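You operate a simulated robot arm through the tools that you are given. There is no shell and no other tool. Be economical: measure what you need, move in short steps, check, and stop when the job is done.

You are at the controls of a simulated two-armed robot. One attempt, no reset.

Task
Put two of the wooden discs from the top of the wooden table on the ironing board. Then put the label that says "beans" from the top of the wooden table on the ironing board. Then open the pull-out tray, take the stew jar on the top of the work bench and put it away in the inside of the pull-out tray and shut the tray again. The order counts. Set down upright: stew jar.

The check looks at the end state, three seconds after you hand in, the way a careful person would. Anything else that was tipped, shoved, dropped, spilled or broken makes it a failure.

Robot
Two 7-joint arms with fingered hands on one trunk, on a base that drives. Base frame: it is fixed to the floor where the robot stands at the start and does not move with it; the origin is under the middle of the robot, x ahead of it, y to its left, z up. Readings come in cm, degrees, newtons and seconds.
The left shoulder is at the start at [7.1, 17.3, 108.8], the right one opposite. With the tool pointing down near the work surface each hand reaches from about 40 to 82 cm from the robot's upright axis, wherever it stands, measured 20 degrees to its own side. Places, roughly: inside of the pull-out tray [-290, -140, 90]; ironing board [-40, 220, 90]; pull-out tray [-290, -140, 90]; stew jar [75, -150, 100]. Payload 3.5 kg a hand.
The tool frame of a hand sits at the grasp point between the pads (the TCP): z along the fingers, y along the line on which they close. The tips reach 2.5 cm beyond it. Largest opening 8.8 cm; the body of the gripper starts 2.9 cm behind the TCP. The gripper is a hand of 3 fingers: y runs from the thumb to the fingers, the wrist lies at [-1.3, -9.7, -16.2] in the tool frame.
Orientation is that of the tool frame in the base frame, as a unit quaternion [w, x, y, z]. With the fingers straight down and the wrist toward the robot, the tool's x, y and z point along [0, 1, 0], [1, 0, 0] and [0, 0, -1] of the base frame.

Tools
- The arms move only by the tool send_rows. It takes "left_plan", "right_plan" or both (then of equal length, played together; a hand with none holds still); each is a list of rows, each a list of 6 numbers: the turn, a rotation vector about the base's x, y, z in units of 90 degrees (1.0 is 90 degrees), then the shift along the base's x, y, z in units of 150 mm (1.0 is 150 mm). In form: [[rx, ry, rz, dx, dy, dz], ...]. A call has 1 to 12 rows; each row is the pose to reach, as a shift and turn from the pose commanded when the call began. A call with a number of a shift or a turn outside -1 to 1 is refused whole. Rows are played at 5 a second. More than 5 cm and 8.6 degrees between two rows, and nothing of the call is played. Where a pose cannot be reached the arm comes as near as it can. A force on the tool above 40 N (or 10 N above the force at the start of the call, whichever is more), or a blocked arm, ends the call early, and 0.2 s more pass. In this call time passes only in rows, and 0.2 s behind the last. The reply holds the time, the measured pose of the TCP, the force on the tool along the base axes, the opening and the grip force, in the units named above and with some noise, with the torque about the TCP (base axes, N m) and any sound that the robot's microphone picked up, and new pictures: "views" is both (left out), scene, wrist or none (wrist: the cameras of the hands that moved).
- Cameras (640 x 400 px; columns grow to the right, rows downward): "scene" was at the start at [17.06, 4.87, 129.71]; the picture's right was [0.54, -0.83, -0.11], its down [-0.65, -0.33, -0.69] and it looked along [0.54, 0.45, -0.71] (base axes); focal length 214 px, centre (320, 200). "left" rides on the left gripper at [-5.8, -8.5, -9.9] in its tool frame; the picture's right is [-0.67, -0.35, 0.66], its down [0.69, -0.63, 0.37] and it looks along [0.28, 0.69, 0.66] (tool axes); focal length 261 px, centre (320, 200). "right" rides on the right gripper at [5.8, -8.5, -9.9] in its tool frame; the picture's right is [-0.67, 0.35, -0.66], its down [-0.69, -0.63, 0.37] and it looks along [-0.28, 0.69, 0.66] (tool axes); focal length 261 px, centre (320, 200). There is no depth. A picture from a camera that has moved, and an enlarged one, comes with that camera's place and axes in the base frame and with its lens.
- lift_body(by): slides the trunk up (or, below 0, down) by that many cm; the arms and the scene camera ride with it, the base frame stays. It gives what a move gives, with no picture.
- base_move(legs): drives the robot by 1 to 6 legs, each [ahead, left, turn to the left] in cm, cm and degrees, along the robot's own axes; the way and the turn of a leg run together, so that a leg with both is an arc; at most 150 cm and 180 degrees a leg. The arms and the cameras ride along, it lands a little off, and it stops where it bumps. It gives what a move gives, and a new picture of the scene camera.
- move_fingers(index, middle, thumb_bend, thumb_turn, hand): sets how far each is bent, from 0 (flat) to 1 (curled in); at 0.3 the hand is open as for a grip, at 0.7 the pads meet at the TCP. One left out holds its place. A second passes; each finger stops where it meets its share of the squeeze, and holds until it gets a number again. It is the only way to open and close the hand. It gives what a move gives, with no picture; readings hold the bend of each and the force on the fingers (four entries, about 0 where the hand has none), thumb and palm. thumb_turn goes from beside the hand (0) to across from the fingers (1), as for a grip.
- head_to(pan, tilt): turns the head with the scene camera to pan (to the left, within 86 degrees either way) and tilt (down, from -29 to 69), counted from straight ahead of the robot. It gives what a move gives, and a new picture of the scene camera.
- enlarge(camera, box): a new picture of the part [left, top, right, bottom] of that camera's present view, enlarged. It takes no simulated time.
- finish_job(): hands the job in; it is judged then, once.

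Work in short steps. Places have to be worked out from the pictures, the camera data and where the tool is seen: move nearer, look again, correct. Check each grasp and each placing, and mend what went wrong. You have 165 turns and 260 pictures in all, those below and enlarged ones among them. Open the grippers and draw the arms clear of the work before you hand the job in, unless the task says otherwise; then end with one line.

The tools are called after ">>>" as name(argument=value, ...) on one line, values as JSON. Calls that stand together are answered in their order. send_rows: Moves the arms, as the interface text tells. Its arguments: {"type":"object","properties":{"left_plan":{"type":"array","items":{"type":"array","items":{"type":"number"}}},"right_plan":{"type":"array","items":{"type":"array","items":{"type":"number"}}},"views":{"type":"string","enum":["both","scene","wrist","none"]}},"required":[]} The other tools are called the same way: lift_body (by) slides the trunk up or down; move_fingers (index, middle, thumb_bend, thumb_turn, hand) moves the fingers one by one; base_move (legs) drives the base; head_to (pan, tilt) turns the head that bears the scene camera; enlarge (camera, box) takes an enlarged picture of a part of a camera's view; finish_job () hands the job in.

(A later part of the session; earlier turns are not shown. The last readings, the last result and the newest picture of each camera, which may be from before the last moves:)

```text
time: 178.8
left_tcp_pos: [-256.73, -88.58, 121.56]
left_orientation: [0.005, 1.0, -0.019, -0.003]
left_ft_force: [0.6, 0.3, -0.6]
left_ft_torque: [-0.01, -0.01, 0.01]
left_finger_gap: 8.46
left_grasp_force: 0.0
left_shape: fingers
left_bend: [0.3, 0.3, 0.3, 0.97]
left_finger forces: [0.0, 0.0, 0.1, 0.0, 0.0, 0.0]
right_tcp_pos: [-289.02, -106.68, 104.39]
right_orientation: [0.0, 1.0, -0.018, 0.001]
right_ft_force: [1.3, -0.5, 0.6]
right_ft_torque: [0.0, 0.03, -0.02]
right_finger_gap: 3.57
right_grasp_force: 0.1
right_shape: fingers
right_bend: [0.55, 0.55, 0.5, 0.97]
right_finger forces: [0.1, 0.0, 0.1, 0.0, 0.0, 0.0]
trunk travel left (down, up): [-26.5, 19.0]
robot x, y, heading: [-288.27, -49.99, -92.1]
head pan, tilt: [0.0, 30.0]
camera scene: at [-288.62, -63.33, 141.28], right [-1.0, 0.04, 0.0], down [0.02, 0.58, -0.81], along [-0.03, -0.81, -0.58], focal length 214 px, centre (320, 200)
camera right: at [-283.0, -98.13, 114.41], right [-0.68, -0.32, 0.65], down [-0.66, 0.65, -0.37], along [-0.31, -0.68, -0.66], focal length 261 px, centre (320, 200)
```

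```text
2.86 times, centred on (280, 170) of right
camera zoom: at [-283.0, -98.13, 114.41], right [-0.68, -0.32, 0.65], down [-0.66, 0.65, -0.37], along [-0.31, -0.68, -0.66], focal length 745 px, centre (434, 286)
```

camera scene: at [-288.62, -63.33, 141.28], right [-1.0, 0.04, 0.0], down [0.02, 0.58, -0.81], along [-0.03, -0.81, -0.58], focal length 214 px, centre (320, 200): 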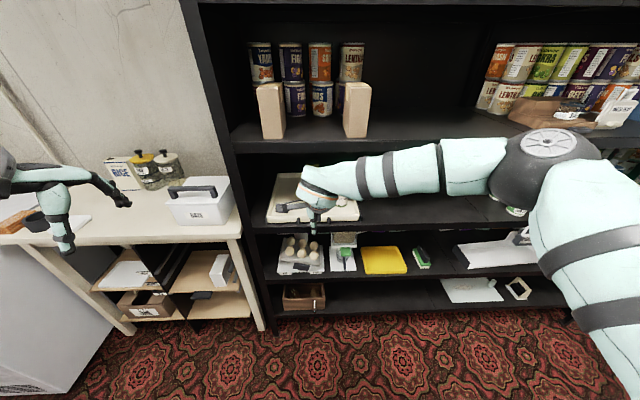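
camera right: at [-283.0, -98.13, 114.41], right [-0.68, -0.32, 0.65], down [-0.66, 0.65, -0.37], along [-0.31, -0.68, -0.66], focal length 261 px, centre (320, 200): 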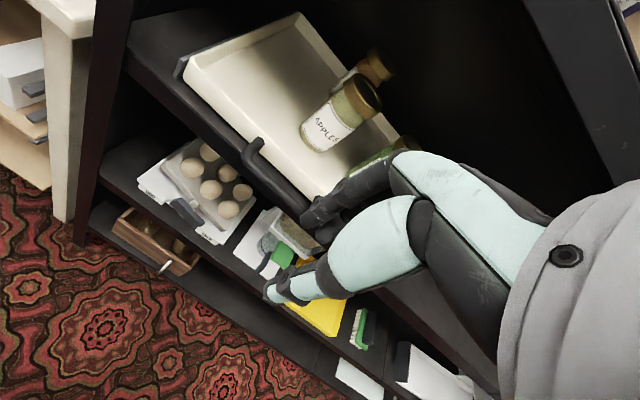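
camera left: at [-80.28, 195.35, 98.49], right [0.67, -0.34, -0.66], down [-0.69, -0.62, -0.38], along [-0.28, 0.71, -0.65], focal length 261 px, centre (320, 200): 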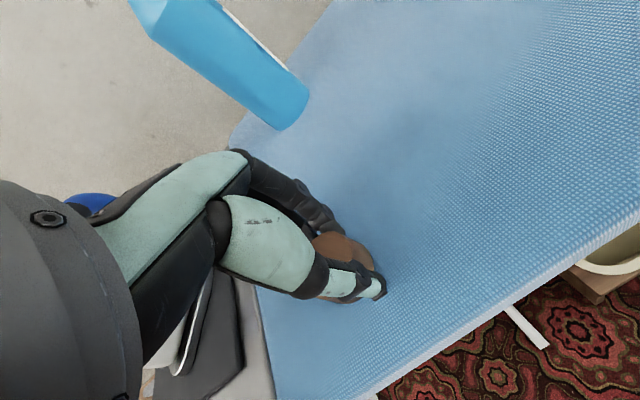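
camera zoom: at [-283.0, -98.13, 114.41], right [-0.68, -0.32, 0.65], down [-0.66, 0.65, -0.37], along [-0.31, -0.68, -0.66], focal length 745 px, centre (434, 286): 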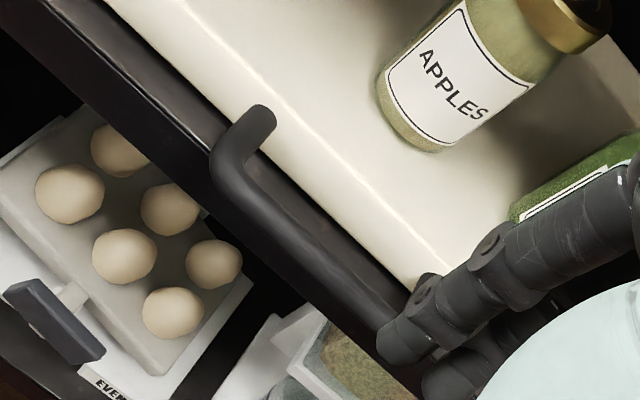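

Handle bar is around [-288.8,-120.3,89.5] with a ~3 cm gap behind it. Narrow the fingers, lower in front of the shelf, then move over the bar.

>>> move_fingers(hand="right", index=0.58, middle=0.58, thumb_bend=0.5)

>>> send_rows(right_plan=[[0, 0, 0, 0.02, -0.1, -0.25], [0, 0, 0, 0.02, -0.2, -0.5], [0, 0, 0, 0.02, -0.35, -0.55], [0, 0, 0, 0.02, -0.55, -0.55], [0, 0, 0, 0.02, -0.75, -0.55], [0, 0, 0, 0.02, -0.87, -0.55]], views="both")

```text
time: 179.8
left_tcp_pos: [-256.65, -88.56, 121.72]
left_orientation: [0.006, 1.0, -0.018, -0.002]
left_ft_force: [-1.8, -0.6, 0.2]
left_ft_torque: [0.04, 0.01, -0.02]
left_finger_gap: 8.46
left_grasp_force: 0.0
left_shape: fingers
left_bend: [0.3, 0.3, 0.3, 0.97]
left_finger forces: [0.0, 0.1, 0.1, 0.0, 0.0, 0.0]
right_tcp_pos: [-289.05, -106.65, 104.53]
right_orientation: [0.001, 1.0, -0.02, 0.0]
right_ft_force: [-0.8, -0.9, -0.6]
right_ft_torque: [0.01, 0.01, 0.01]
right_finger_gap: 3.38
right_grasp_force: 0.0
right_shape: fingers
right_bend: [0.57, 0.57, 0.5, 0.97]
right_finger forces: [0.0, 0.0, 0.0, 0.0, 0.0, 0.0]
trunk travel left (down, up): [-26.5, 19.0]
robot x, y, heading: [-288.22, -50.74, -91.9]
head pan, tilt: [0.0, 30.0]
```

```text
time: 181.2
left_tcp_pos: [-256.6, -88.48, 121.78]
left_orientation: [0.006, 1.0, -0.019, -0.003]
left_ft_force: [-0.4, 0.2, 0.1]
left_ft_torque: [0.0, -0.04, 0.0]
left_finger_gap: 8.47
left_grasp_force: 0.1
left_shape: fingers
left_bend: [0.3, 0.3, 0.3, 0.97]
left_finger forces: [0.0, 0.0, 0.0, 0.1, 0.0, 0.0]
right_tcp_pos: [-288.71, -118.8, 96.2]
right_orientation: [0.001, 1.0, -0.019, 0.0]
right_ft_force: [-0.3, 0.2, 0.8]
right_ft_torque: [0.01, 0.02, 0.0]
right_finger_gap: 3.38
right_grasp_force: 0.0
right_shape: fingers
right_bend: [0.57, 0.57, 0.5, 0.97]
right_finger forces: [0.0, 0.1, 0.1, 0.0, 0.0, 0.0]
right hand out of reach, approached as far as the arm can: row 6
trunk travel left (down, up): [-26.5, 19.0]
robot x, y, heading: [-288.39, -50.35, -92.0]
head pan, tilt: [0.0, 30.0]
camera scene: at [-288.6, -63.24, 141.29], right [-1.0, 0.04, 0.0], down [0.02, 0.58, -0.81], along [-0.03, -0.81, -0.58], focal length 214 px, centre (320, 200)
camera right: at [-282.82, -110.35, 106.15], right [-0.68, -0.32, 0.65], down [-0.66, 0.65, -0.37], along [-0.31, -0.68, -0.66], focal length 261 px, centre (320, 200)
```

scene: 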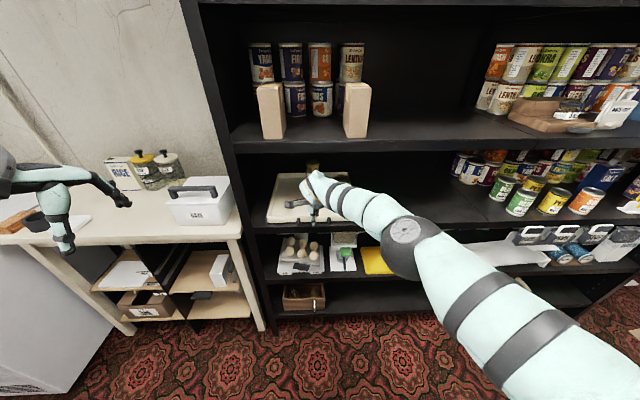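
right: 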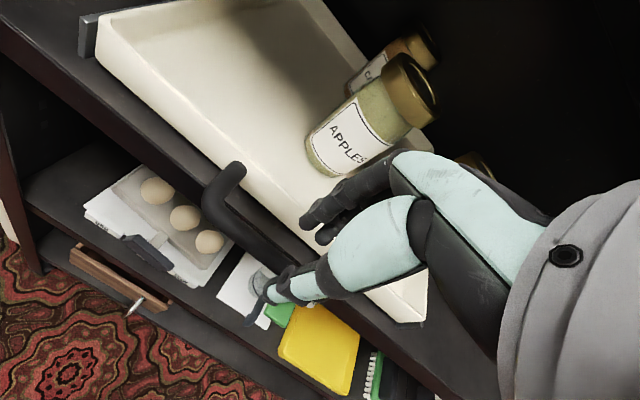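

The bar lies just beyond the hand's reach. Pull the hand back 8 cm, and drive the base ahead 9 cm.

>>> send_rows(right_plan=[[0, 0, 0, 0, 0.2, 0], [0, 0, 0, 0, 0.4, 0], [0, 0, 0, 0, 0.6, 0]], views="none")

```text
time: 182.0
left_tcp_pos: [-256.74, -88.44, 121.65]
left_orientation: [0.006, 1.0, -0.019, -0.002]
left_ft_force: [0.1, -0.3, 0.8]
left_ft_torque: [0.0, 0.03, 0.0]
left_finger_gap: 8.45
left_grasp_force: 0.1
left_shape: fingers
left_bend: [0.3, 0.3, 0.3, 0.97]
left_finger forces: [0.0, 0.1, 0.1, 0.1, 0.0, 0.0]
right_tcp_pos: [-288.99, -109.73, 96.12]
right_orientation: [0.001, 1.0, -0.019, 0.001]
right_ft_force: [0.0, 0.3, 0.0]
right_ft_torque: [-0.02, 0.0, 0.01]
right_finger_gap: 3.36
right_grasp_force: 0.0
right_shape: fingers
right_bend: [0.57, 0.57, 0.5, 0.97]
right_finger forces: [0.0, 0.1, 0.0, 0.0, 0.0, 0.1]
trunk travel left (down, up): [-26.5, 19.0]
robot x, y, heading: [-287.91, -50.04, -92.2]
head pan, tilt: [0.0, 30.0]
```

>>> base_move(legs=[[9, 6, 2]])

```text
time: 183.2
left_tcp_pos: [-249.69, -96.23, 121.63]
left_orientation: [0.005, 1.0, -0.003, -0.002]
left_ft_force: [0.0, 0.3, 0.1]
left_ft_torque: [-0.01, 0.05, -0.02]
left_finger_gap: 8.46
left_grasp_force: 0.1
left_shape: fingers
left_bend: [0.3, 0.3, 0.3, 0.97]
left_finger forces: [0.0, 0.1, 0.0, 0.0, 0.1, 0.0]
right_tcp_pos: [-280.99, -118.53, 96.2]
right_orientation: [0.001, 1.0, -0.001, 0.001]
right_ft_force: [-0.1, -0.8, -0.1]
right_ft_torque: [0.0, 0.01, -0.04]
right_finger_gap: 3.39
right_grasp_force: 0.1
right_shape: fingers
right_bend: [0.57, 0.57, 0.5, 0.97]
right_finger forces: [0.2, 0.0, 0.0, 0.0, 0.0, 0.0]
trunk travel left (down, up): [-26.5, 19.0]
robot x, y, heading: [-282.33, -59.19, -89.8]
head pan, tilt: [0.0, 30.0]
camera scene: at [-282.35, -72.06, 141.31], right [-1.0, 0.0, 0.0], down [0.0, 0.58, -0.81], along [0.0, -0.81, -0.58], focal length 214 px, centre (320, 200)
```

scene: 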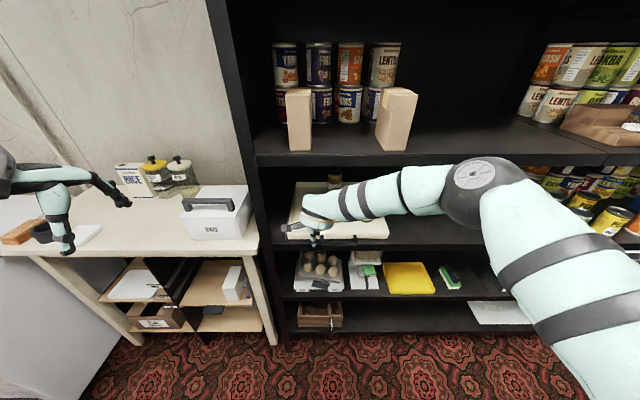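

>>> send_rows(right_plan=[[0, 0, 0, -0.2, 0.05, 0], [0, 0, 0, -0.4, 0, 0], [0, 0, 0, -0.52, -0.1, 0], [0, 0, 0, -0.52, -0.1, -0.1]], views="wrist")

```text
time: 184.2
left_tcp_pos: [-249.47, -96.3, 121.64]
left_orientation: [0.006, 1.0, -0.001, -0.001]
left_ft_force: [-0.4, 0.8, -0.7]
left_ft_torque: [-0.03, 0.01, 0.02]
left_finger_gap: 8.44
left_grasp_force: 0.0
left_shape: fingers
left_bend: [0.3, 0.3, 0.3, 0.97]
left_finger forces: [0.0, 0.0, 0.0, 0.0, 0.0, 0.1]
right_tcp_pos: [-288.79, -120.29, 94.69]
right_orientation: [0.002, 1.0, -0.002, 0.001]
right_ft_force: [0.3, 0.0, 0.7]
right_ft_torque: [-0.01, -0.02, -0.02]
right_finger_gap: 3.36
right_grasp_force: 0.1
right_shape: fingers
right_bend: [0.57, 0.57, 0.5, 0.97]
right_finger forces: [0.0, 0.0, 0.0, 0.0, 0.1, 0.0]
trunk travel left (down, up): [-26.5, 19.0]
robot x, y, heading: [-282.35, -59.07, -89.9]
head pan, tilt: [0.0, 30.0]
camera right: at [-283.1, -111.52, 104.58], right [-0.67, -0.35, 0.65], down [-0.68, 0.63, -0.37], along [-0.29, -0.69, -0.66], focal length 261 px, centre (320, 200)
```

right: 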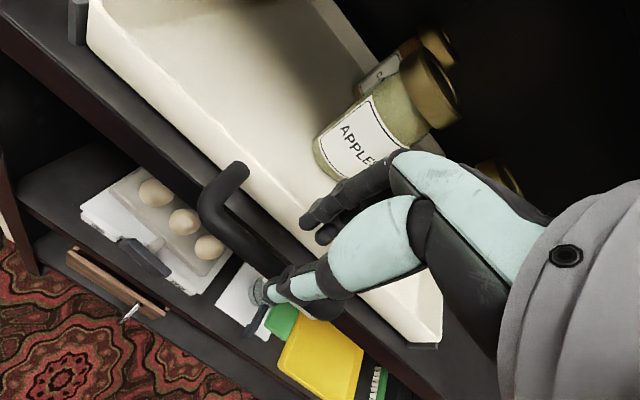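

Shift 0.8 cm back so the fingers pass just behind the bar, and descend gently with force watch.

>>> send_rows(right_plan=[[0, 0, 0, 0, 0.05, 0], [0, 0, 0, 0, 0.05, -0.06], [0, 0, 0, 0, 0.05, -0.12], [0, 0, 0, 0, 0.05, -0.18], [0, 0, 0, 0, 0.05, -0.24]], views="wrist")

```text
time: 185.4
left_tcp_pos: [-249.47, -96.03, 121.75]
left_orientation: [0.006, 1.0, -0.002, -0.002]
left_ft_force: [-0.5, 0.3, -0.8]
left_ft_torque: [-0.02, -0.02, 0.02]
left_finger_gap: 8.46
left_grasp_force: 0.0
left_shape: fingers
left_bend: [0.3, 0.3, 0.3, 0.97]
left_finger forces: [0.0, 0.0, 0.0, 0.1, 0.0, 0.1]
right_tcp_pos: [-288.75, -119.17, 91.28]
right_orientation: [0.002, 1.0, -0.002, 0.0]
right_ft_force: [1.0, 9.8, 8.0]
right_ft_torque: [-0.4, 0.07, -0.07]
right_finger_gap: 3.4
right_grasp_force: 5.8
right_shape: fingers
right_bend: [0.57, 0.61, 0.5, 0.97]
right_finger forces: [0.0, 12.0, 0.0, 0.0, 0.0, 0.1]
trunk travel left (down, up): [-26.5, 19.0]
robot x, y, heading: [-282.25, -59.07, -90.3]
head pan, tilt: [0.0, 30.0]
camera right: at [-282.95, -110.47, 101.22], right [-0.67, -0.34, 0.66], down [-0.68, 0.63, -0.37], along [-0.29, -0.7, -0.66], focal length 261 px, centre (320, 200)
```

right: 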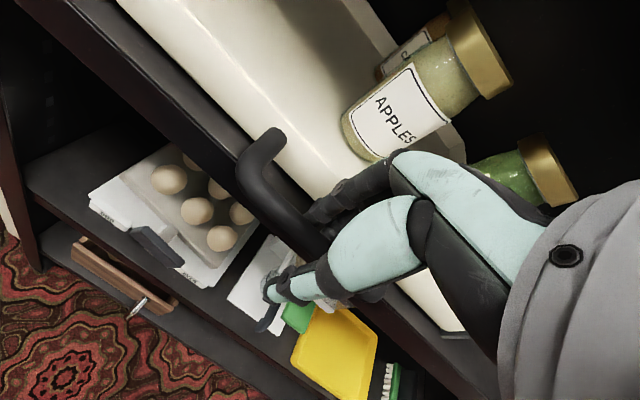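

The middle finger touches the tray rim behind the bar; the bar lies between fingers and thumb. Close to pinch it.

>>> move_fingers(hand="right", index=0.8, middle=0.8, thumb_bend=0.8)

>>> enlarge(camera="right", box=[180, 100, 420, 320])

```text
time: 186.4
left_tcp_pos: [-249.54, -96.61, 121.6]
left_orientation: [0.005, 1.0, -0.001, -0.002]
left_ft_force: [0.0, 0.7, 0.0]
left_ft_torque: [0.03, 0.05, -0.01]
left_finger_gap: 8.42
left_grasp_force: 0.0
left_shape: fingers
left_bend: [0.3, 0.3, 0.3, 0.97]
left_finger forces: [0.0, 0.0, 0.0, 0.1, 0.2, 0.0]
right_tcp_pos: [-288.83, -119.53, 90.65]
right_orientation: [-0.003, 1.0, -0.002, 0.0]
right_ft_force: [-0.9, 9.9, -34.9]
right_ft_torque: [0.0, -0.07, 0.01]
right_finger_gap: 0.0
right_grasp_force: 27.5
right_shape: fingers
right_bend: [0.77, 0.75, 0.72, 0.97]
right_finger forces: [15.4, 26.0, 0.0, 0.1, 13.2, 0.0]
trunk travel left (down, up): [-26.5, 19.0]
robot x, y, heading: [-282.35, -59.43, -90.1]
head pan, tilt: [0.0, 30.0]
```

```text
1.82 times, centred on (300, 210) of right
camera zoom: at [-283.05, -110.92, 100.7], right [-0.67, -0.35, 0.65], down [-0.68, 0.63, -0.36], along [-0.29, -0.69, -0.66], focal length 474 px, centre (356, 182)
```

zoom: 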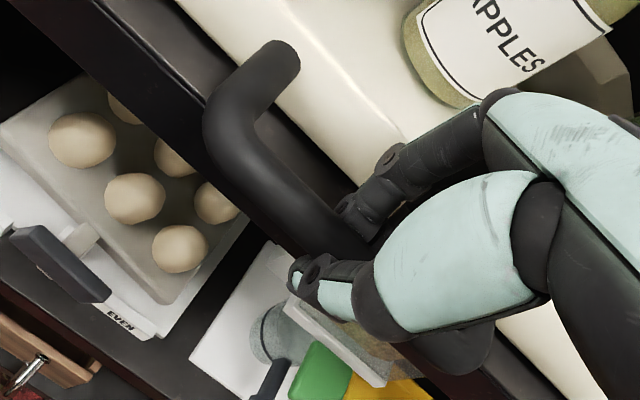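

The fingers wrapped under the bar. Ease the hand down slightly to relieve the force, then pull back a few cm.

>>> send_rows(right_plan=[[0, 0, 0, 0, 0, -0.03], [0, 0, 0, 0, 0.03, -0.04], [0, 0, 0, 0, 0.1, -0.04], [0, 0, 0, 0, 0.2, -0.04], [0, 0, 0, 0, 0.3, -0.04], [0, 0, 0, 0, 0.4, -0.04]], views="both")

```text
time: 187.8
left_tcp_pos: [-249.4, -96.28, 121.56]
left_orientation: [0.006, 1.0, -0.002, -0.002]
left_ft_force: [0.7, -0.1, 0.1]
left_ft_torque: [-0.01, 0.0, 0.0]
left_finger_gap: 8.47
left_grasp_force: 0.1
left_shape: fingers
left_bend: [0.3, 0.3, 0.3, 0.97]
left_finger forces: [0.1, 0.1, 0.0, 0.0, 0.0, 0.0]
right_tcp_pos: [-288.87, -113.39, 90.44]
right_orientation: [0.001, 1.0, -0.001, 0.001]
right_ft_force: [2.8, -0.9, -6.3]
right_ft_torque: [-0.08, -0.04, 0.06]
right_finger_gap: 0.0
right_grasp_force: 5.9
right_shape: fingers
right_bend: [0.78, 0.76, 0.73, 0.97]
right_finger forces: [0.0, 11.3, 0.1, 0.0, 1.0, 0.0]
trunk travel left (down, up): [-26.5, 19.0]
robot x, y, heading: [-281.84, -59.05, -90.0]
head pan, tilt: [0.0, 30.0]
camera scene: at [-282.23, -72.22, 141.28], right [-1.0, 0.0, 0.0], down [0.0, 0.58, -0.81], along [0.0, -0.81, -0.58], focal length 214 px, centre (320, 200)
camera right: at [-283.12, -104.7, 100.38], right [-0.67, -0.35, 0.65], down [-0.68, 0.63, -0.37], along [-0.29, -0.69, -0.66], focal length 261 px, centre (320, 200)
```

scene: 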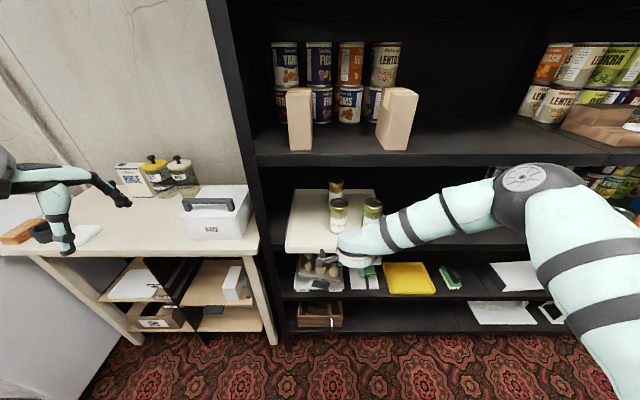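
right: 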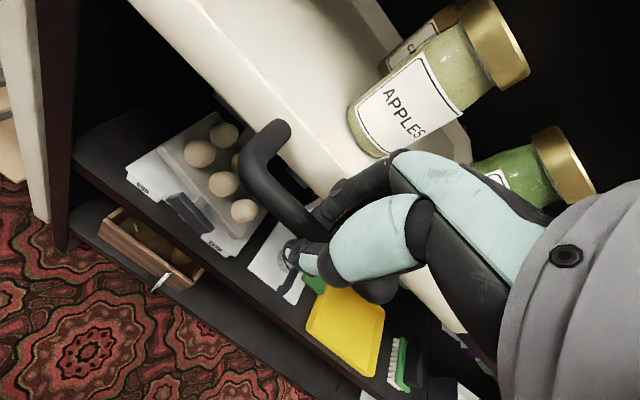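

The tray slides out smoothly. Pull another 13 cm.

>>> send_rows(right_plan=[[0, 0, 0, 0, 0.09, 0], [0, 0, 0, 0, 0.18, 0], [0, 0, 0, 0, 0.27, 0], [0, 0, 0, 0, 0.36, 0], [0, 0, 0, 0, 0.45, 0], [0, 0, 0, 0, 0.54, 0], [0, 0, 0, 0, 0.63, 0], [0, 0, 0, 0, 0.72, 0], [0, 0, 0, 0, 0.8, 0], [0, 0, 0, 0, 0.86, 0]], views="both")

```text
time: 190.0
left_tcp_pos: [-249.45, -96.41, 121.58]
left_orientation: [0.005, 1.0, -0.002, -0.002]
left_ft_force: [0.0, -0.8, 0.1]
left_ft_torque: [-0.01, -0.02, 0.03]
left_finger_gap: 8.47
left_grasp_force: 0.0
left_shape: fingers
left_bend: [0.3, 0.3, 0.3, 0.97]
left_finger forces: [0.1, 0.1, 0.1, 0.0, 0.0, 0.0]
right_tcp_pos: [-288.75, -100.54, 90.36]
right_orientation: [0.0, 1.0, -0.001, 0.001]
right_ft_force: [-0.1, -1.9, -11.2]
right_ft_torque: [-0.02, -0.08, 0.0]
right_finger_gap: 0.0
right_grasp_force: 5.8
right_shape: fingers
right_bend: [0.78, 0.76, 0.73, 0.97]
right_finger forces: [0.1, 10.4, 0.0, 0.0, 1.1, 0.0]
trunk travel left (down, up): [-26.5, 19.0]
robot x, y, heading: [-281.89, -59.13, -90.1]
head pan, tilt: [0.0, 30.0]
camera scene: at [-282.25, -72.32, 141.26], right [-1.0, 0.0, 0.0], down [0.0, 0.58, -0.81], along [0.0, -0.81, -0.58], focal length 214 px, centre (320, 200)
camera right: at [-283.04, -91.83, 100.37], right [-0.67, -0.35, 0.65], down [-0.68, 0.63, -0.37], along [-0.29, -0.69, -0.66], focal length 261 px, centre (320, 200)
```

scene: 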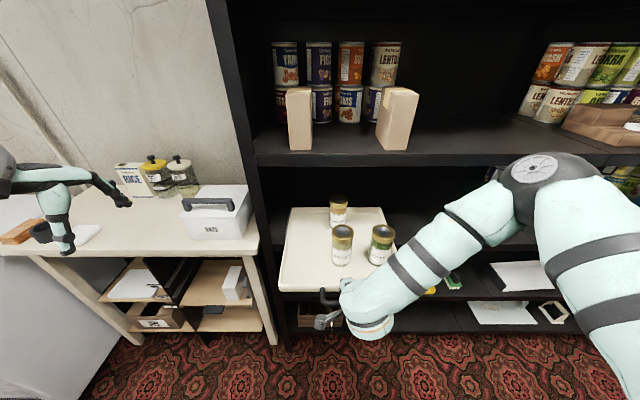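
right: 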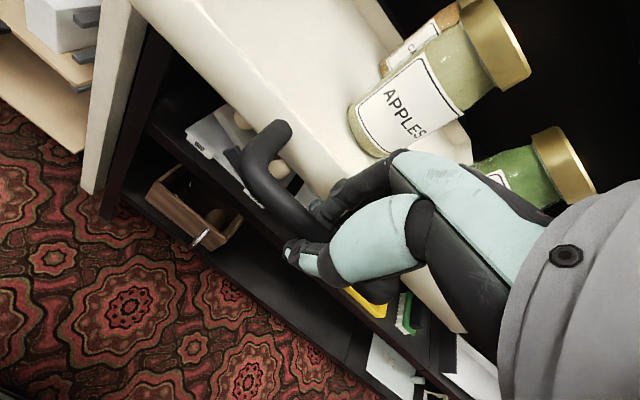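

Tray is about 19 cm out, jars upright. Release: open thumb wide, fingers a little, then lift off.

>>> move_fingers(hand="right", index=0.62, middle=0.62, thumb_bend=0.35)

>>> send_rows(right_plan=[[0, 0, 0, 0, 0, 0.1], [0, 0, 0, 0, 0, 0.25], [0, 0, 0, 0, 0, 0.5], [0, 0, 0, 0, 0, 0.8], [0, 0, 0, 0, 0, 1]], views="both")

```text
time: 191.0
left_tcp_pos: [-249.36, -96.29, 121.64]
left_orientation: [0.006, 1.0, -0.002, -0.002]
left_ft_force: [-0.3, -0.3, -0.6]
left_ft_torque: [0.0, 0.0, -0.02]
left_finger_gap: 8.46
left_grasp_force: 0.0
left_shape: fingers
left_bend: [0.3, 0.3, 0.3, 0.97]
left_finger forces: [0.0, 0.0, 0.0, 0.0, 0.1, 0.0]
right_tcp_pos: [-288.86, -100.25, 90.51]
right_orientation: [0.001, 1.0, -0.001, 0.001]
right_ft_force: [0.9, 0.4, -0.8]
right_ft_torque: [-0.03, 0.03, 0.03]
right_finger_gap: 4.41
right_grasp_force: 0.8
right_shape: fingers
right_bend: [0.62, 0.63, 0.35, 0.97]
right_finger forces: [0.0, 1.0, 0.1, 0.0, 0.1, 0.0]
trunk travel left (down, up): [-26.5, 19.0]
robot x, y, heading: [-282.44, -59.0, -89.9]
head pan, tilt: [0.0, 30.0]
```

```text
time: 192.2
left_tcp_pos: [-249.5, -96.29, 121.65]
left_orientation: [0.007, 1.0, -0.002, -0.001]
left_ft_force: [-0.1, -0.1, 0.7]
left_ft_torque: [-0.01, -0.01, -0.02]
left_finger_gap: 8.46
left_grasp_force: 0.1
left_shape: fingers
left_bend: [0.3, 0.3, 0.3, 0.97]
left_finger forces: [0.1, 0.0, 0.1, 0.1, 0.0, 0.0]
right_tcp_pos: [-288.56, -100.29, 105.54]
right_orientation: [0.0, 1.0, -0.001, 0.001]
right_ft_force: [-0.9, 1.2, -0.3]
right_ft_torque: [0.02, 0.05, 0.01]
right_finger_gap: 4.45
right_grasp_force: 0.1
right_shape: fingers
right_bend: [0.62, 0.62, 0.35, 0.97]
right_finger forces: [0.0, 0.0, 0.1, 0.1, 0.0, 0.0]
trunk travel left (down, up): [-26.5, 19.0]
robot x, y, heading: [-282.64, -58.98, -90.0]
head pan, tilt: [0.0, 30.0]
camera scene: at [-282.27, -72.12, 141.29], right [-1.0, 0.0, 0.0], down [0.0, 0.58, -0.81], along [0.0, -0.81, -0.58], focal length 214 px, centre (320, 200)
camera right: at [-282.81, -91.62, 115.47], right [-0.67, -0.35, 0.65], down [-0.68, 0.63, -0.37], along [-0.29, -0.69, -0.66], focal length 261 px, centre (320, 200)
```

scene: 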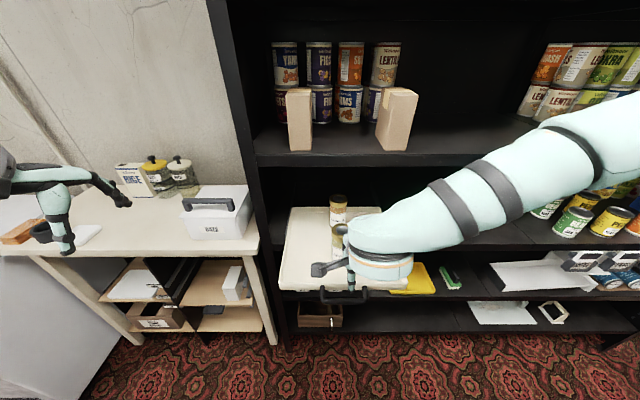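
right: 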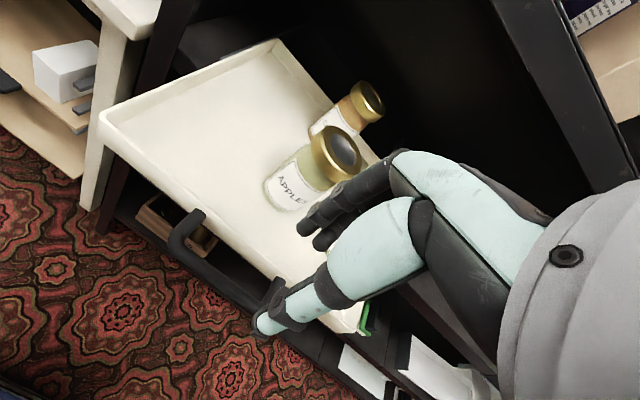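

Tray is open. Now back off and strafe left along the aisle toward the work bench.

>>> base_move(legs=[[-9, 0, 0], [0, 150, 0], [0, 120, 0]])

>>> head_to(pan=15, tilt=25)

```text
time: 206.0
left_tcp_pos: [20.83, -91.18, 121.72]
left_orientation: [0.007, 1.0, -0.008, -0.002]
left_ft_force: [-0.1, -0.1, -0.1]
left_ft_torque: [0.01, -0.03, -0.01]
left_finger_gap: 8.45
left_grasp_force: 0.1
left_shape: fingers
left_bend: [0.3, 0.3, 0.3, 0.97]
left_finger forces: [0.0, 0.0, 0.1, 0.0, 0.0, 0.0]
right_tcp_pos: [-18.25, -94.57, 105.4]
right_orientation: [0.002, 1.0, -0.008, 0.0]
right_ft_force: [-0.1, 1.2, 0.2]
right_ft_torque: [-0.01, -0.02, 0.0]
right_finger_gap: 4.47
right_grasp_force: 0.0
right_shape: fingers
right_bend: [0.62, 0.62, 0.35, 0.97]
right_finger forces: [0.0, 0.0, 0.0, 0.0, 0.0, 0.0]
trunk travel left (down, up): [-26.5, 19.0]
robot x, y, heading: [-11.24, -53.02, -90.7]
head pan, tilt: [0.0, 30.0]
camera scene: at [-11.64, -66.53, 141.29], right [-1.0, 0.01, 0.0], down [0.01, 0.58, -0.81], along [-0.01, -0.81, -0.58], focal length 214 px, centre (320, 200)
```

scene: 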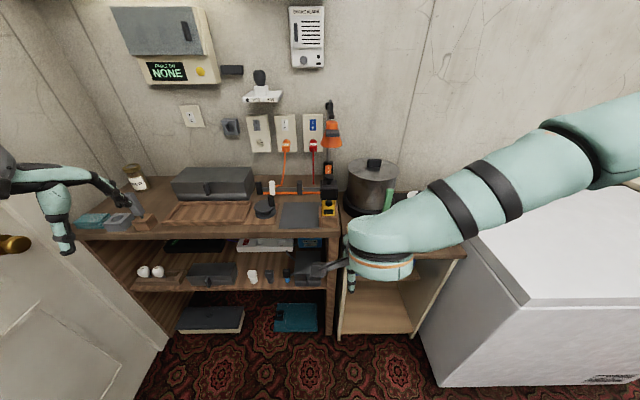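

```text
time: 206.8
left_tcp_pos: [20.95, -91.13, 121.72]
left_orientation: [0.006, 1.0, -0.008, -0.001]
left_ft_force: [0.9, -0.8, 0.4]
left_ft_torque: [0.0, 0.03, 0.02]
left_finger_gap: 8.45
left_grasp_force: 0.0
left_shape: fingers
left_bend: [0.3, 0.3, 0.3, 0.97]
left_finger forces: [0.1, 0.0, 0.0, 0.0, 0.1, 0.1]
right_tcp_pos: [-18.22, -94.53, 105.47]
right_orientation: [0.001, 1.0, -0.008, 0.0]
right_ft_force: [-0.4, 0.3, -0.4]
right_ft_torque: [-0.01, 0.02, -0.01]
right_finger_gap: 4.46
right_grasp_force: 0.1
right_shape: fingers
right_bend: [0.62, 0.62, 0.35, 0.97]
right_finger forces: [0.0, 0.0, 0.1, 0.0, 0.0, 0.1]
trunk travel left (down, up): [-26.5, 19.0]
robot x, y, heading: [-11.52, -53.27, -90.8]
head pan, tilt: [15.0, 25.0]
camera scene: at [-9.2, -66.5, 142.09], right [-0.97, -0.24, -0.02], down [-0.1, 0.5, -0.86], along [0.22, -0.83, -0.51], focal length 214 px, centre (320, 200)
```

scene: 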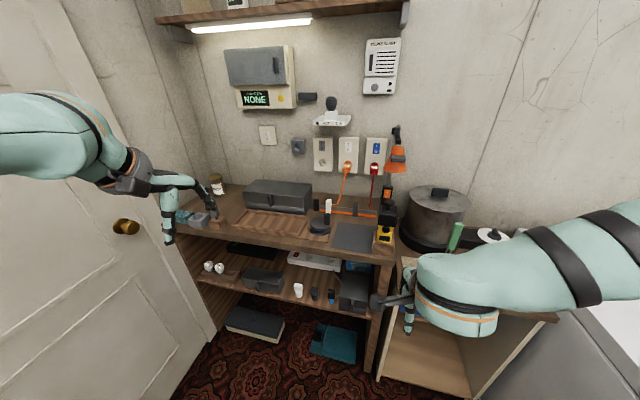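

The stew jar stands in the bench's left-back corner, around [62,-143]. Raise the right hand, then move the base left and a bit ahead.

>>> send_rows(right_plan=[[0, 0, 0, 0, 0.0, 0.25], [0, 0, 0, 0, 0.0, 0.5], [0, 0, 0, 0, 0, 0.8]], views="none")

>>> base_move(legs=[[10, 46, 0.5]])

>>> head_to(pan=25, tilt=35)

```text
time: 207.6
left_tcp_pos: [20.94, -91.02, 121.78]
left_orientation: [0.005, 1.0, -0.008, -0.001]
left_ft_force: [-0.4, -0.1, 0.0]
left_ft_torque: [0.0, -0.01, 0.01]
left_finger_gap: 8.47
left_grasp_force: 0.0
left_shape: fingers
left_bend: [0.3, 0.3, 0.3, 0.97]
left_finger forces: [0.1, 0.0, 0.0, 0.0, 0.0, 0.0]
right_tcp_pos: [-18.22, -94.5, 117.45]
right_orientation: [0.001, 1.0, -0.008, 0.001]
right_ft_force: [-0.7, 0.3, -0.5]
right_ft_torque: [0.01, -0.02, 0.0]
right_finger_gap: 4.43
right_grasp_force: 0.1
right_shape: fingers
right_bend: [0.62, 0.62, 0.35, 0.97]
right_finger forces: [0.1, 0.0, 0.1, 0.0, 0.0, 0.0]
trunk travel left (down, up): [-26.5, 19.0]
robot x, y, heading: [-11.75, -53.82, -90.9]
head pan, tilt: [15.0, 25.0]
```

```text
time: 211.0
left_tcp_pos: [65.93, -104.12, 123.65]
left_orientation: [0.051, 0.998, -0.036, 0.006]
left_ft_force: [-0.5, 0.1, 0.0]
left_ft_torque: [0.01, -0.03, 0.03]
left_finger_gap: 8.52
left_grasp_force: 0.0
left_shape: fingers
left_bend: [0.3, 0.3, 0.3, 0.98]
left_finger forces: [0.2, 0.0, 0.0, 0.0, 0.0, 0.1]
right_tcp_pos: [30.0, -105.36, 116.61]
right_orientation: [0.001, 1.0, -0.009, -0.01]
right_ft_force: [0.2, 0.8, -0.6]
right_ft_torque: [-0.01, -0.02, -0.01]
right_finger_gap: 4.48
right_grasp_force: 0.0
right_shape: fingers
right_bend: [0.62, 0.62, 0.35, 0.97]
right_finger forces: [0.0, 0.1, 0.1, 0.0, 0.0, 0.0]
trunk travel left (down, up): [-26.5, 19.0]
robot x, y, heading: [34.07, -64.93, -90.8]
head pan, tilt: [15.0, 25.0]
stopped in leg 1: the robot was blocked; the commanded pose is now the measured one
camera scene: at [27.4, -77.77, 142.48], right [-0.97, -0.24, -0.09], down [-0.05, 0.49, -0.87], along [0.25, -0.83, -0.49], focal length 214 px, centre (320, 200)
```

scene: 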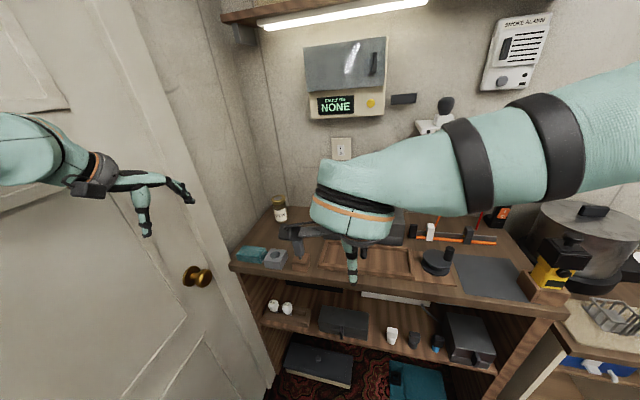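

```text
time: 211.7
left_tcp_pos: [65.78, -104.02, 123.76]
left_orientation: [0.052, 0.998, -0.036, 0.004]
left_ft_force: [0.0, 0.6, 0.0]
left_ft_torque: [0.03, -0.01, -0.02]
left_finger_gap: 8.51
left_grasp_force: 0.0
left_shape: fingers
left_bend: [0.3, 0.3, 0.3, 0.98]
left_finger forces: [0.0, 0.0, 0.0, 0.0, 0.0, 0.0]
right_tcp_pos: [30.05, -105.17, 116.59]
right_orientation: [0.0, 1.0, -0.009, -0.009]
right_ft_force: [0.2, 0.7, 1.0]
right_ft_torque: [-0.01, -0.02, -0.02]
right_finger_gap: 4.46
right_grasp_force: 0.1
right_shape: fingers
right_bend: [0.62, 0.62, 0.35, 0.97]
right_finger forces: [0.0, 0.1, 0.0, 0.0, 0.0, 0.0]
trunk travel left (down, up): [-26.5, 19.0]
robot x, y, heading: [34.22, -64.78, -90.7]
head pan, tilt: [25.0, 35.0]
camera scene: at [28.75, -76.6, 141.03], right [-0.91, -0.4, -0.1], down [-0.18, 0.6, -0.78], along [0.38, -0.69, -0.62], focal length 214 px, centre (320, 200)
```

scene: 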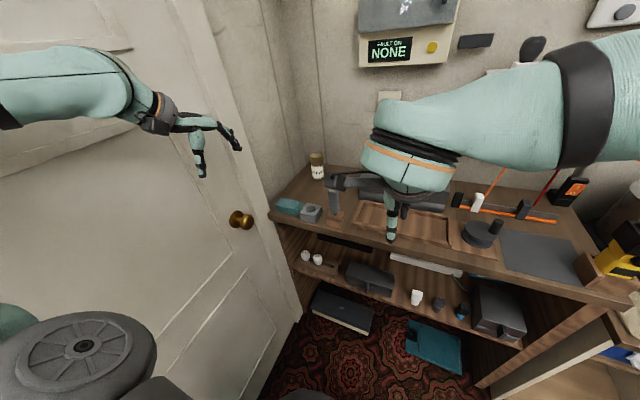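

The left elbow bumped the door and I was stopped. Back off to the right 8 cm and re-check.

>>> base_move(legs=[[0, -8, 0]])

```text
time: 212.4
left_tcp_pos: [71.31, -105.25, 121.44]
left_orientation: [0.06, 0.998, -0.023, -0.028]
left_ft_force: [-0.1, -0.5, 0.5]
left_ft_torque: [0.01, 0.02, 0.0]
left_finger_gap: 8.46
left_grasp_force: 0.0
left_shape: fingers
left_bend: [0.3, 0.3, 0.3, 0.98]
left_finger forces: [0.0, 0.0, 0.1, 0.0, 0.0, 0.0]
right_tcp_pos: [35.51, -105.1, 115.81]
right_orientation: [0.001, 0.999, -0.012, -0.039]
right_ft_force: [0.2, -0.8, -0.2]
right_ft_torque: [0.0, 0.04, 0.01]
right_finger_gap: 4.46
right_grasp_force: 0.1
right_shape: fingers
right_bend: [0.62, 0.62, 0.35, 0.97]
right_finger forces: [0.0, 0.0, 0.0, 0.0, 0.0, 0.0]
trunk travel left (down, up): [-26.5, 19.0]
robot x, y, heading: [32.8, -64.82, -91.5]
head pan, tilt: [25.0, 35.0]
stopped in leg 1: the robot was blocked; the commanded pose is now the measured one
camera scene: at [27.68, -76.97, 141.14], right [-0.91, -0.4, -0.1], down [-0.18, 0.6, -0.78], along [0.37, -0.69, -0.62], focal length 214 px, centre (320, 200)
```

scene: 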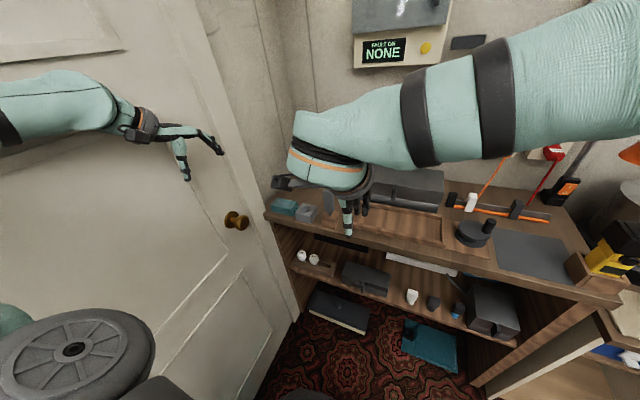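

Blocked both ways: the base probably rubs the table's right end behind me. Move ahead 4 cm to free it.

>>> base_move(legs=[[4, 0, 0]])

>>> head_to(pan=86, tilt=45)

>>> head_to(pan=-86, tilt=50)

```text
time: 213.1
left_tcp_pos: [67.86, -110.53, 123.42]
left_orientation: [0.099, 0.991, -0.02, -0.088]
left_ft_force: [-3.2, -0.8, 1.1]
left_ft_torque: [0.08, -0.26, 0.12]
left_finger_gap: 8.51
left_grasp_force: 0.0
left_shape: fingers
left_bend: [0.3, 0.3, 0.3, 0.98]
left_finger forces: [0.0, 0.0, 0.1, 0.1, 0.0, 0.0]
right_tcp_pos: [30.39, -106.84, 117.23]
right_orientation: [-0.015, 0.997, -0.05, -0.05]
right_ft_force: [-2.5, 2.1, 0.6]
right_ft_torque: [-0.02, -0.19, 0.08]
right_finger_gap: 4.48
right_grasp_force: 0.2
right_shape: fingers
right_bend: [0.62, 0.62, 0.35, 0.98]
right_finger forces: [0.0, 0.1, 0.1, 0.0, 0.1, 0.0]
trunk travel left (down, up): [-26.5, 19.0]
robot x, y, heading: [31.86, -66.59, -94.2]
head pan, tilt: [25.0, 35.0]
stopped in leg 1: the robot was blocked; the commanded pose is now the measured one
camera scene: at [18.31, -77.02, 141.71], right [-0.92, -0.35, -0.15], down [-0.11, 0.6, -0.79], along [0.37, -0.72, -0.59], focal length 214 px, centre (320, 200)
```

scene: 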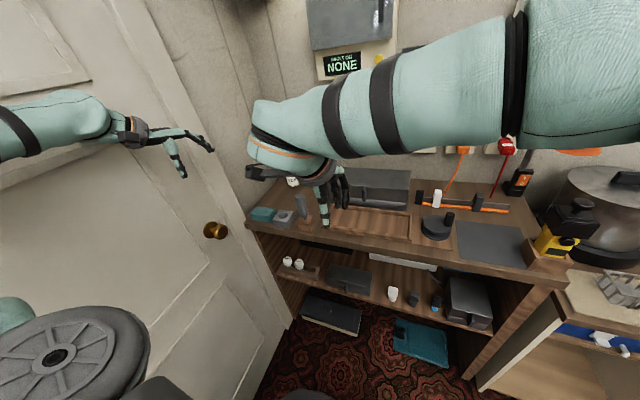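

```text
time: 214.4
left_tcp_pos: [66.02, -122.35, 119.06]
left_orientation: [0.069, 0.989, -0.101, -0.085]
left_ft_force: [-1.8, 0.2, 0.5]
left_ft_torque: [0.0, -0.01, 0.02]
left_finger_gap: 8.49
left_grasp_force: 0.0
left_shape: fingers
left_bend: [0.3, 0.3, 0.3, 0.98]
left_finger forces: [0.1, 0.0, 0.0, 0.0, 0.0, 0.1]
right_tcp_pos: [31.97, -113.43, 113.92]
right_orientation: [-0.01, 0.992, -0.101, -0.078]
right_ft_force: [0.7, 0.0, 0.5]
right_ft_torque: [-0.03, 0.01, -0.03]
right_finger_gap: 4.51
right_grasp_force: 0.1
right_shape: fingers
right_bend: [0.62, 0.62, 0.35, 0.98]
right_finger forces: [0.0, 0.0, 0.0, 0.0, 0.1, 0.1]
trunk travel left (down, up): [-26.5, 19.0]
robot x, y, heading: [30.42, -72.95, -102.9]
head pan, tilt: [85.9, 45.0]
camera scene: at [31.46, -78.04, 140.17], right [-0.29, -0.95, -0.1], down [-0.63, 0.26, -0.73], along [0.72, -0.15, -0.68], focal length 214 px, centre (320, 200)
```

scene: 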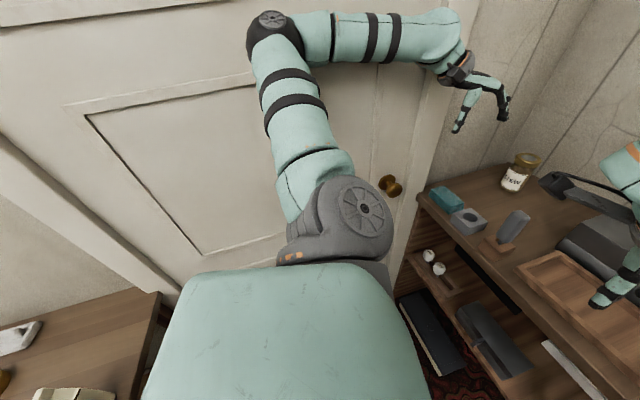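

```text
time: 217.0
left_tcp_pos: [66.52, -122.42, 119.0]
left_orientation: [0.069, 0.989, -0.101, -0.088]
left_ft_force: [-0.5, 0.2, -0.1]
left_ft_torque: [-0.03, 0.03, -0.01]
left_finger_gap: 8.48
left_grasp_force: 0.0
left_shape: fingers
left_bend: [0.3, 0.3, 0.3, 0.98]
left_finger forces: [0.0, 0.1, 0.0, 0.0, 0.1, 0.0]
right_tcp_pos: [31.97, -113.85, 114.01]
right_orientation: [-0.012, 0.991, -0.106, -0.075]
right_ft_force: [0.1, 0.0, -0.7]
right_ft_torque: [0.02, 0.02, 0.01]
right_finger_gap: 4.46
right_grasp_force: 0.1
right_shape: fingers
right_bend: [0.62, 0.62, 0.35, 0.98]
right_finger forces: [0.1, 0.0, 0.1, 0.0, 0.0, 0.1]
trunk travel left (down, up): [-26.5, 19.0]
robot x, y, heading: [30.44, -73.7, -102.8]
head pan, tilt: [-85.9, 50.0]
camera scene: at [16.0, -74.65, 138.87], right [0.14, 0.99, 0.09], down [0.8, -0.06, -0.6], along [-0.58, 0.16, -0.8], focal length 214 px, centre (320, 200)
```

scene: 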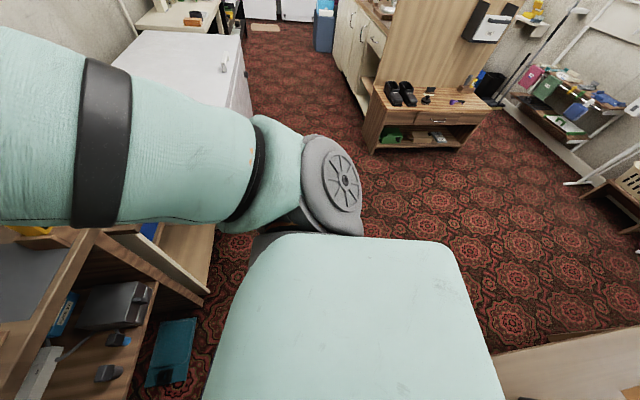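

I'm wedged between door (left elbow) and table. Slide right and slightly ahead to get free.

>>> base_move(legs=[[2, -10, 0]])

```text
time: 217.7
left_tcp_pos: [68.49, -123.07, 117.82]
left_orientation: [0.067, 0.988, -0.099, -0.097]
left_ft_force: [-0.6, -0.8, 0.2]
left_ft_torque: [-0.01, -0.03, 0.05]
left_finger_gap: 8.52
left_grasp_force: 0.0
left_shape: fingers
left_bend: [0.3, 0.3, 0.3, 0.98]
left_finger forces: [0.0, 0.1, 0.0, 0.1, 0.0, 0.1]
right_tcp_pos: [31.54, -116.24, 116.12]
right_orientation: [-0.008, 0.989, -0.134, -0.06]
right_ft_force: [-0.6, 0.3, -0.2]
right_ft_torque: [-0.02, 0.04, 0.0]
right_finger_gap: 4.46
right_grasp_force: 0.0
right_shape: fingers
right_bend: [0.62, 0.62, 0.35, 0.98]
right_finger forces: [0.1, 0.0, 0.0, 0.0, 0.1, 0.1]
trunk travel left (down, up): [-26.5, 19.0]
robot x, y, heading: [29.33, -73.66, -102.7]
head pan, tilt: [-85.9, 50.0]
stopped in leg 1: the robot was blocked; the commanded pose is now the measured one
camera scene: at [15.77, -74.76, 138.87], right [0.15, 0.98, 0.09], down [0.8, -0.06, -0.6], along [-0.59, 0.16, -0.79], focal length 214 px, centre (320, 200)
```

scene: 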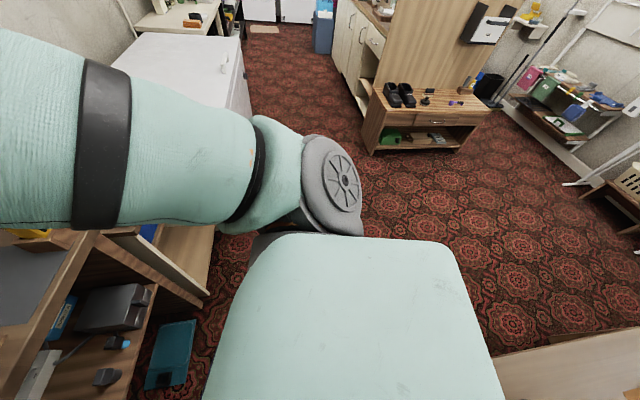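

The body leans because the left elbow is wedged on the door. Pull the left hand inward (−x) to take the elbow off the door.

>>> send_rows(left_plan=[[0, 0, 0, -0.15, 0.05, 0.05], [0, 0, 0, -0.3, 0.1, 0.1], [0, 0, 0, -0.45, 0.15, 0.15], [0, 0, 0, -0.6, 0.2, 0.2]], views="none")

>>> head_to(pan=70, tilt=15)

```text
time: 218.8
left_tcp_pos: [59.75, -120.89, 120.0]
left_orientation: [0.065, 0.988, -0.097, -0.099]
left_ft_force: [0.1, -0.1, 0.2]
left_ft_torque: [0.0, 0.0, -0.02]
left_finger_gap: 8.48
left_grasp_force: 0.1
left_shape: fingers
left_bend: [0.3, 0.3, 0.3, 0.98]
left_finger forces: [0.0, 0.0, 0.0, 0.0, 0.0, 0.0]
right_tcp_pos: [32.97, -116.36, 114.75]
right_orientation: [-0.014, 0.99, -0.122, -0.073]
right_ft_force: [0.1, 1.0, 0.2]
right_ft_torque: [0.0, -0.01, 0.03]
right_finger_gap: 4.48
right_grasp_force: 0.0
right_shape: fingers
right_bend: [0.62, 0.62, 0.35, 0.98]
right_finger forces: [0.0, 0.1, 0.0, 0.0, 0.1, 0.0]
trunk travel left (down, up): [-26.5, 19.0]
robot x, y, heading: [29.71, -73.58, -102.4]
head pan, tilt: [-85.9, 50.0]
stopped in row 4 (left hand): the arm was blocked; the commanded pose is now the measured one
```

```text
time: 221.3
left_tcp_pos: [59.7, -120.98, 119.86]
left_orientation: [0.063, 0.988, -0.099, -0.099]
left_ft_force: [0.2, 0.0, 0.6]
left_ft_torque: [-0.01, 0.02, 0.0]
left_finger_gap: 8.49
left_grasp_force: 0.0
left_shape: fingers
left_bend: [0.3, 0.3, 0.3, 0.98]
left_finger forces: [0.0, 0.1, 0.0, 0.0, 0.0, 0.0]
right_tcp_pos: [33.12, -116.31, 114.76]
right_orientation: [-0.013, 0.99, -0.121, -0.072]
right_ft_force: [0.2, -0.5, 0.2]
right_ft_torque: [-0.02, -0.04, -0.02]
right_finger_gap: 4.51
right_grasp_force: 0.0
right_shape: fingers
right_bend: [0.62, 0.62, 0.35, 0.98]
right_finger forces: [0.0, 0.0, 0.1, 0.0, 0.0, 0.0]
trunk travel left (down, up): [-26.5, 19.0]
robot x, y, heading: [30.06, -73.38, -102.6]
head pan, tilt: [70.0, 15.0]
camera scene: at [32.59, -82.66, 144.41], right [-0.54, -0.84, -0.11], down [-0.17, 0.23, -0.96], along [0.83, -0.49, -0.26], focal length 214 px, centre (320, 200)
```

scene: 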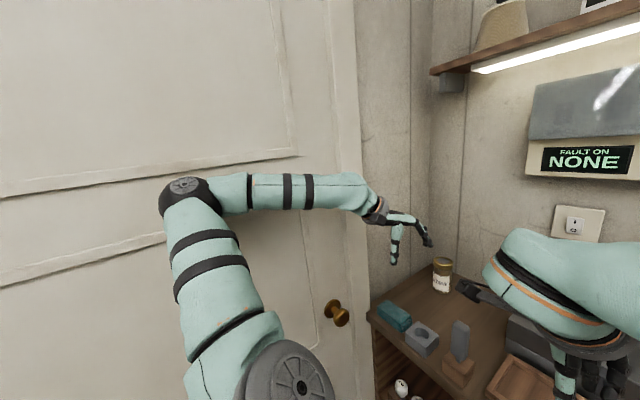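

Turning clockwise should swing the left elbow away from the door.

>>> base_move(legs=[[0, 0, -15]])

```text
time: 221.9
left_tcp_pos: [59.81, -120.9, 119.89]
left_orientation: [0.064, 0.988, -0.097, -0.099]
left_ft_force: [0.1, -0.1, 1.0]
left_ft_torque: [0.02, 0.0, 0.0]
left_finger_gap: 8.48
left_grasp_force: 0.0
left_shape: fingers
left_bend: [0.3, 0.3, 0.3, 0.98]
left_finger forces: [0.0, 0.0, 0.0, 0.0, 0.1, 0.0]
right_tcp_pos: [32.89, -116.34, 114.79]
right_orientation: [-0.013, 0.99, -0.123, -0.071]
right_ft_force: [0.0, -0.7, -0.9]
right_ft_torque: [0.01, 0.0, 0.02]
right_finger_gap: 4.44
right_grasp_force: 0.0
right_shape: fingers
right_bend: [0.62, 0.62, 0.35, 0.98]
right_finger forces: [0.0, 0.0, 0.0, 0.0, 0.0, 0.0]
trunk travel left (down, up): [-26.5, 19.0]
robot x, y, heading: [29.73, -73.38, -102.9]
head pan, tilt: [70.0, 15.0]
stopped in leg 1: the robot was blocked; the commanded pose is now the measured one
camera scene: at [32.67, -82.67, 144.42], right [-0.54, -0.84, -0.11], down [-0.17, 0.23, -0.96], along [0.83, -0.5, -0.27], focal length 214 px, centre (320, 200)
```

scene: 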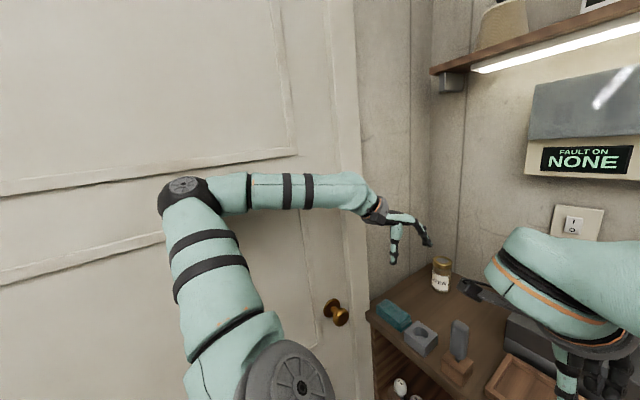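

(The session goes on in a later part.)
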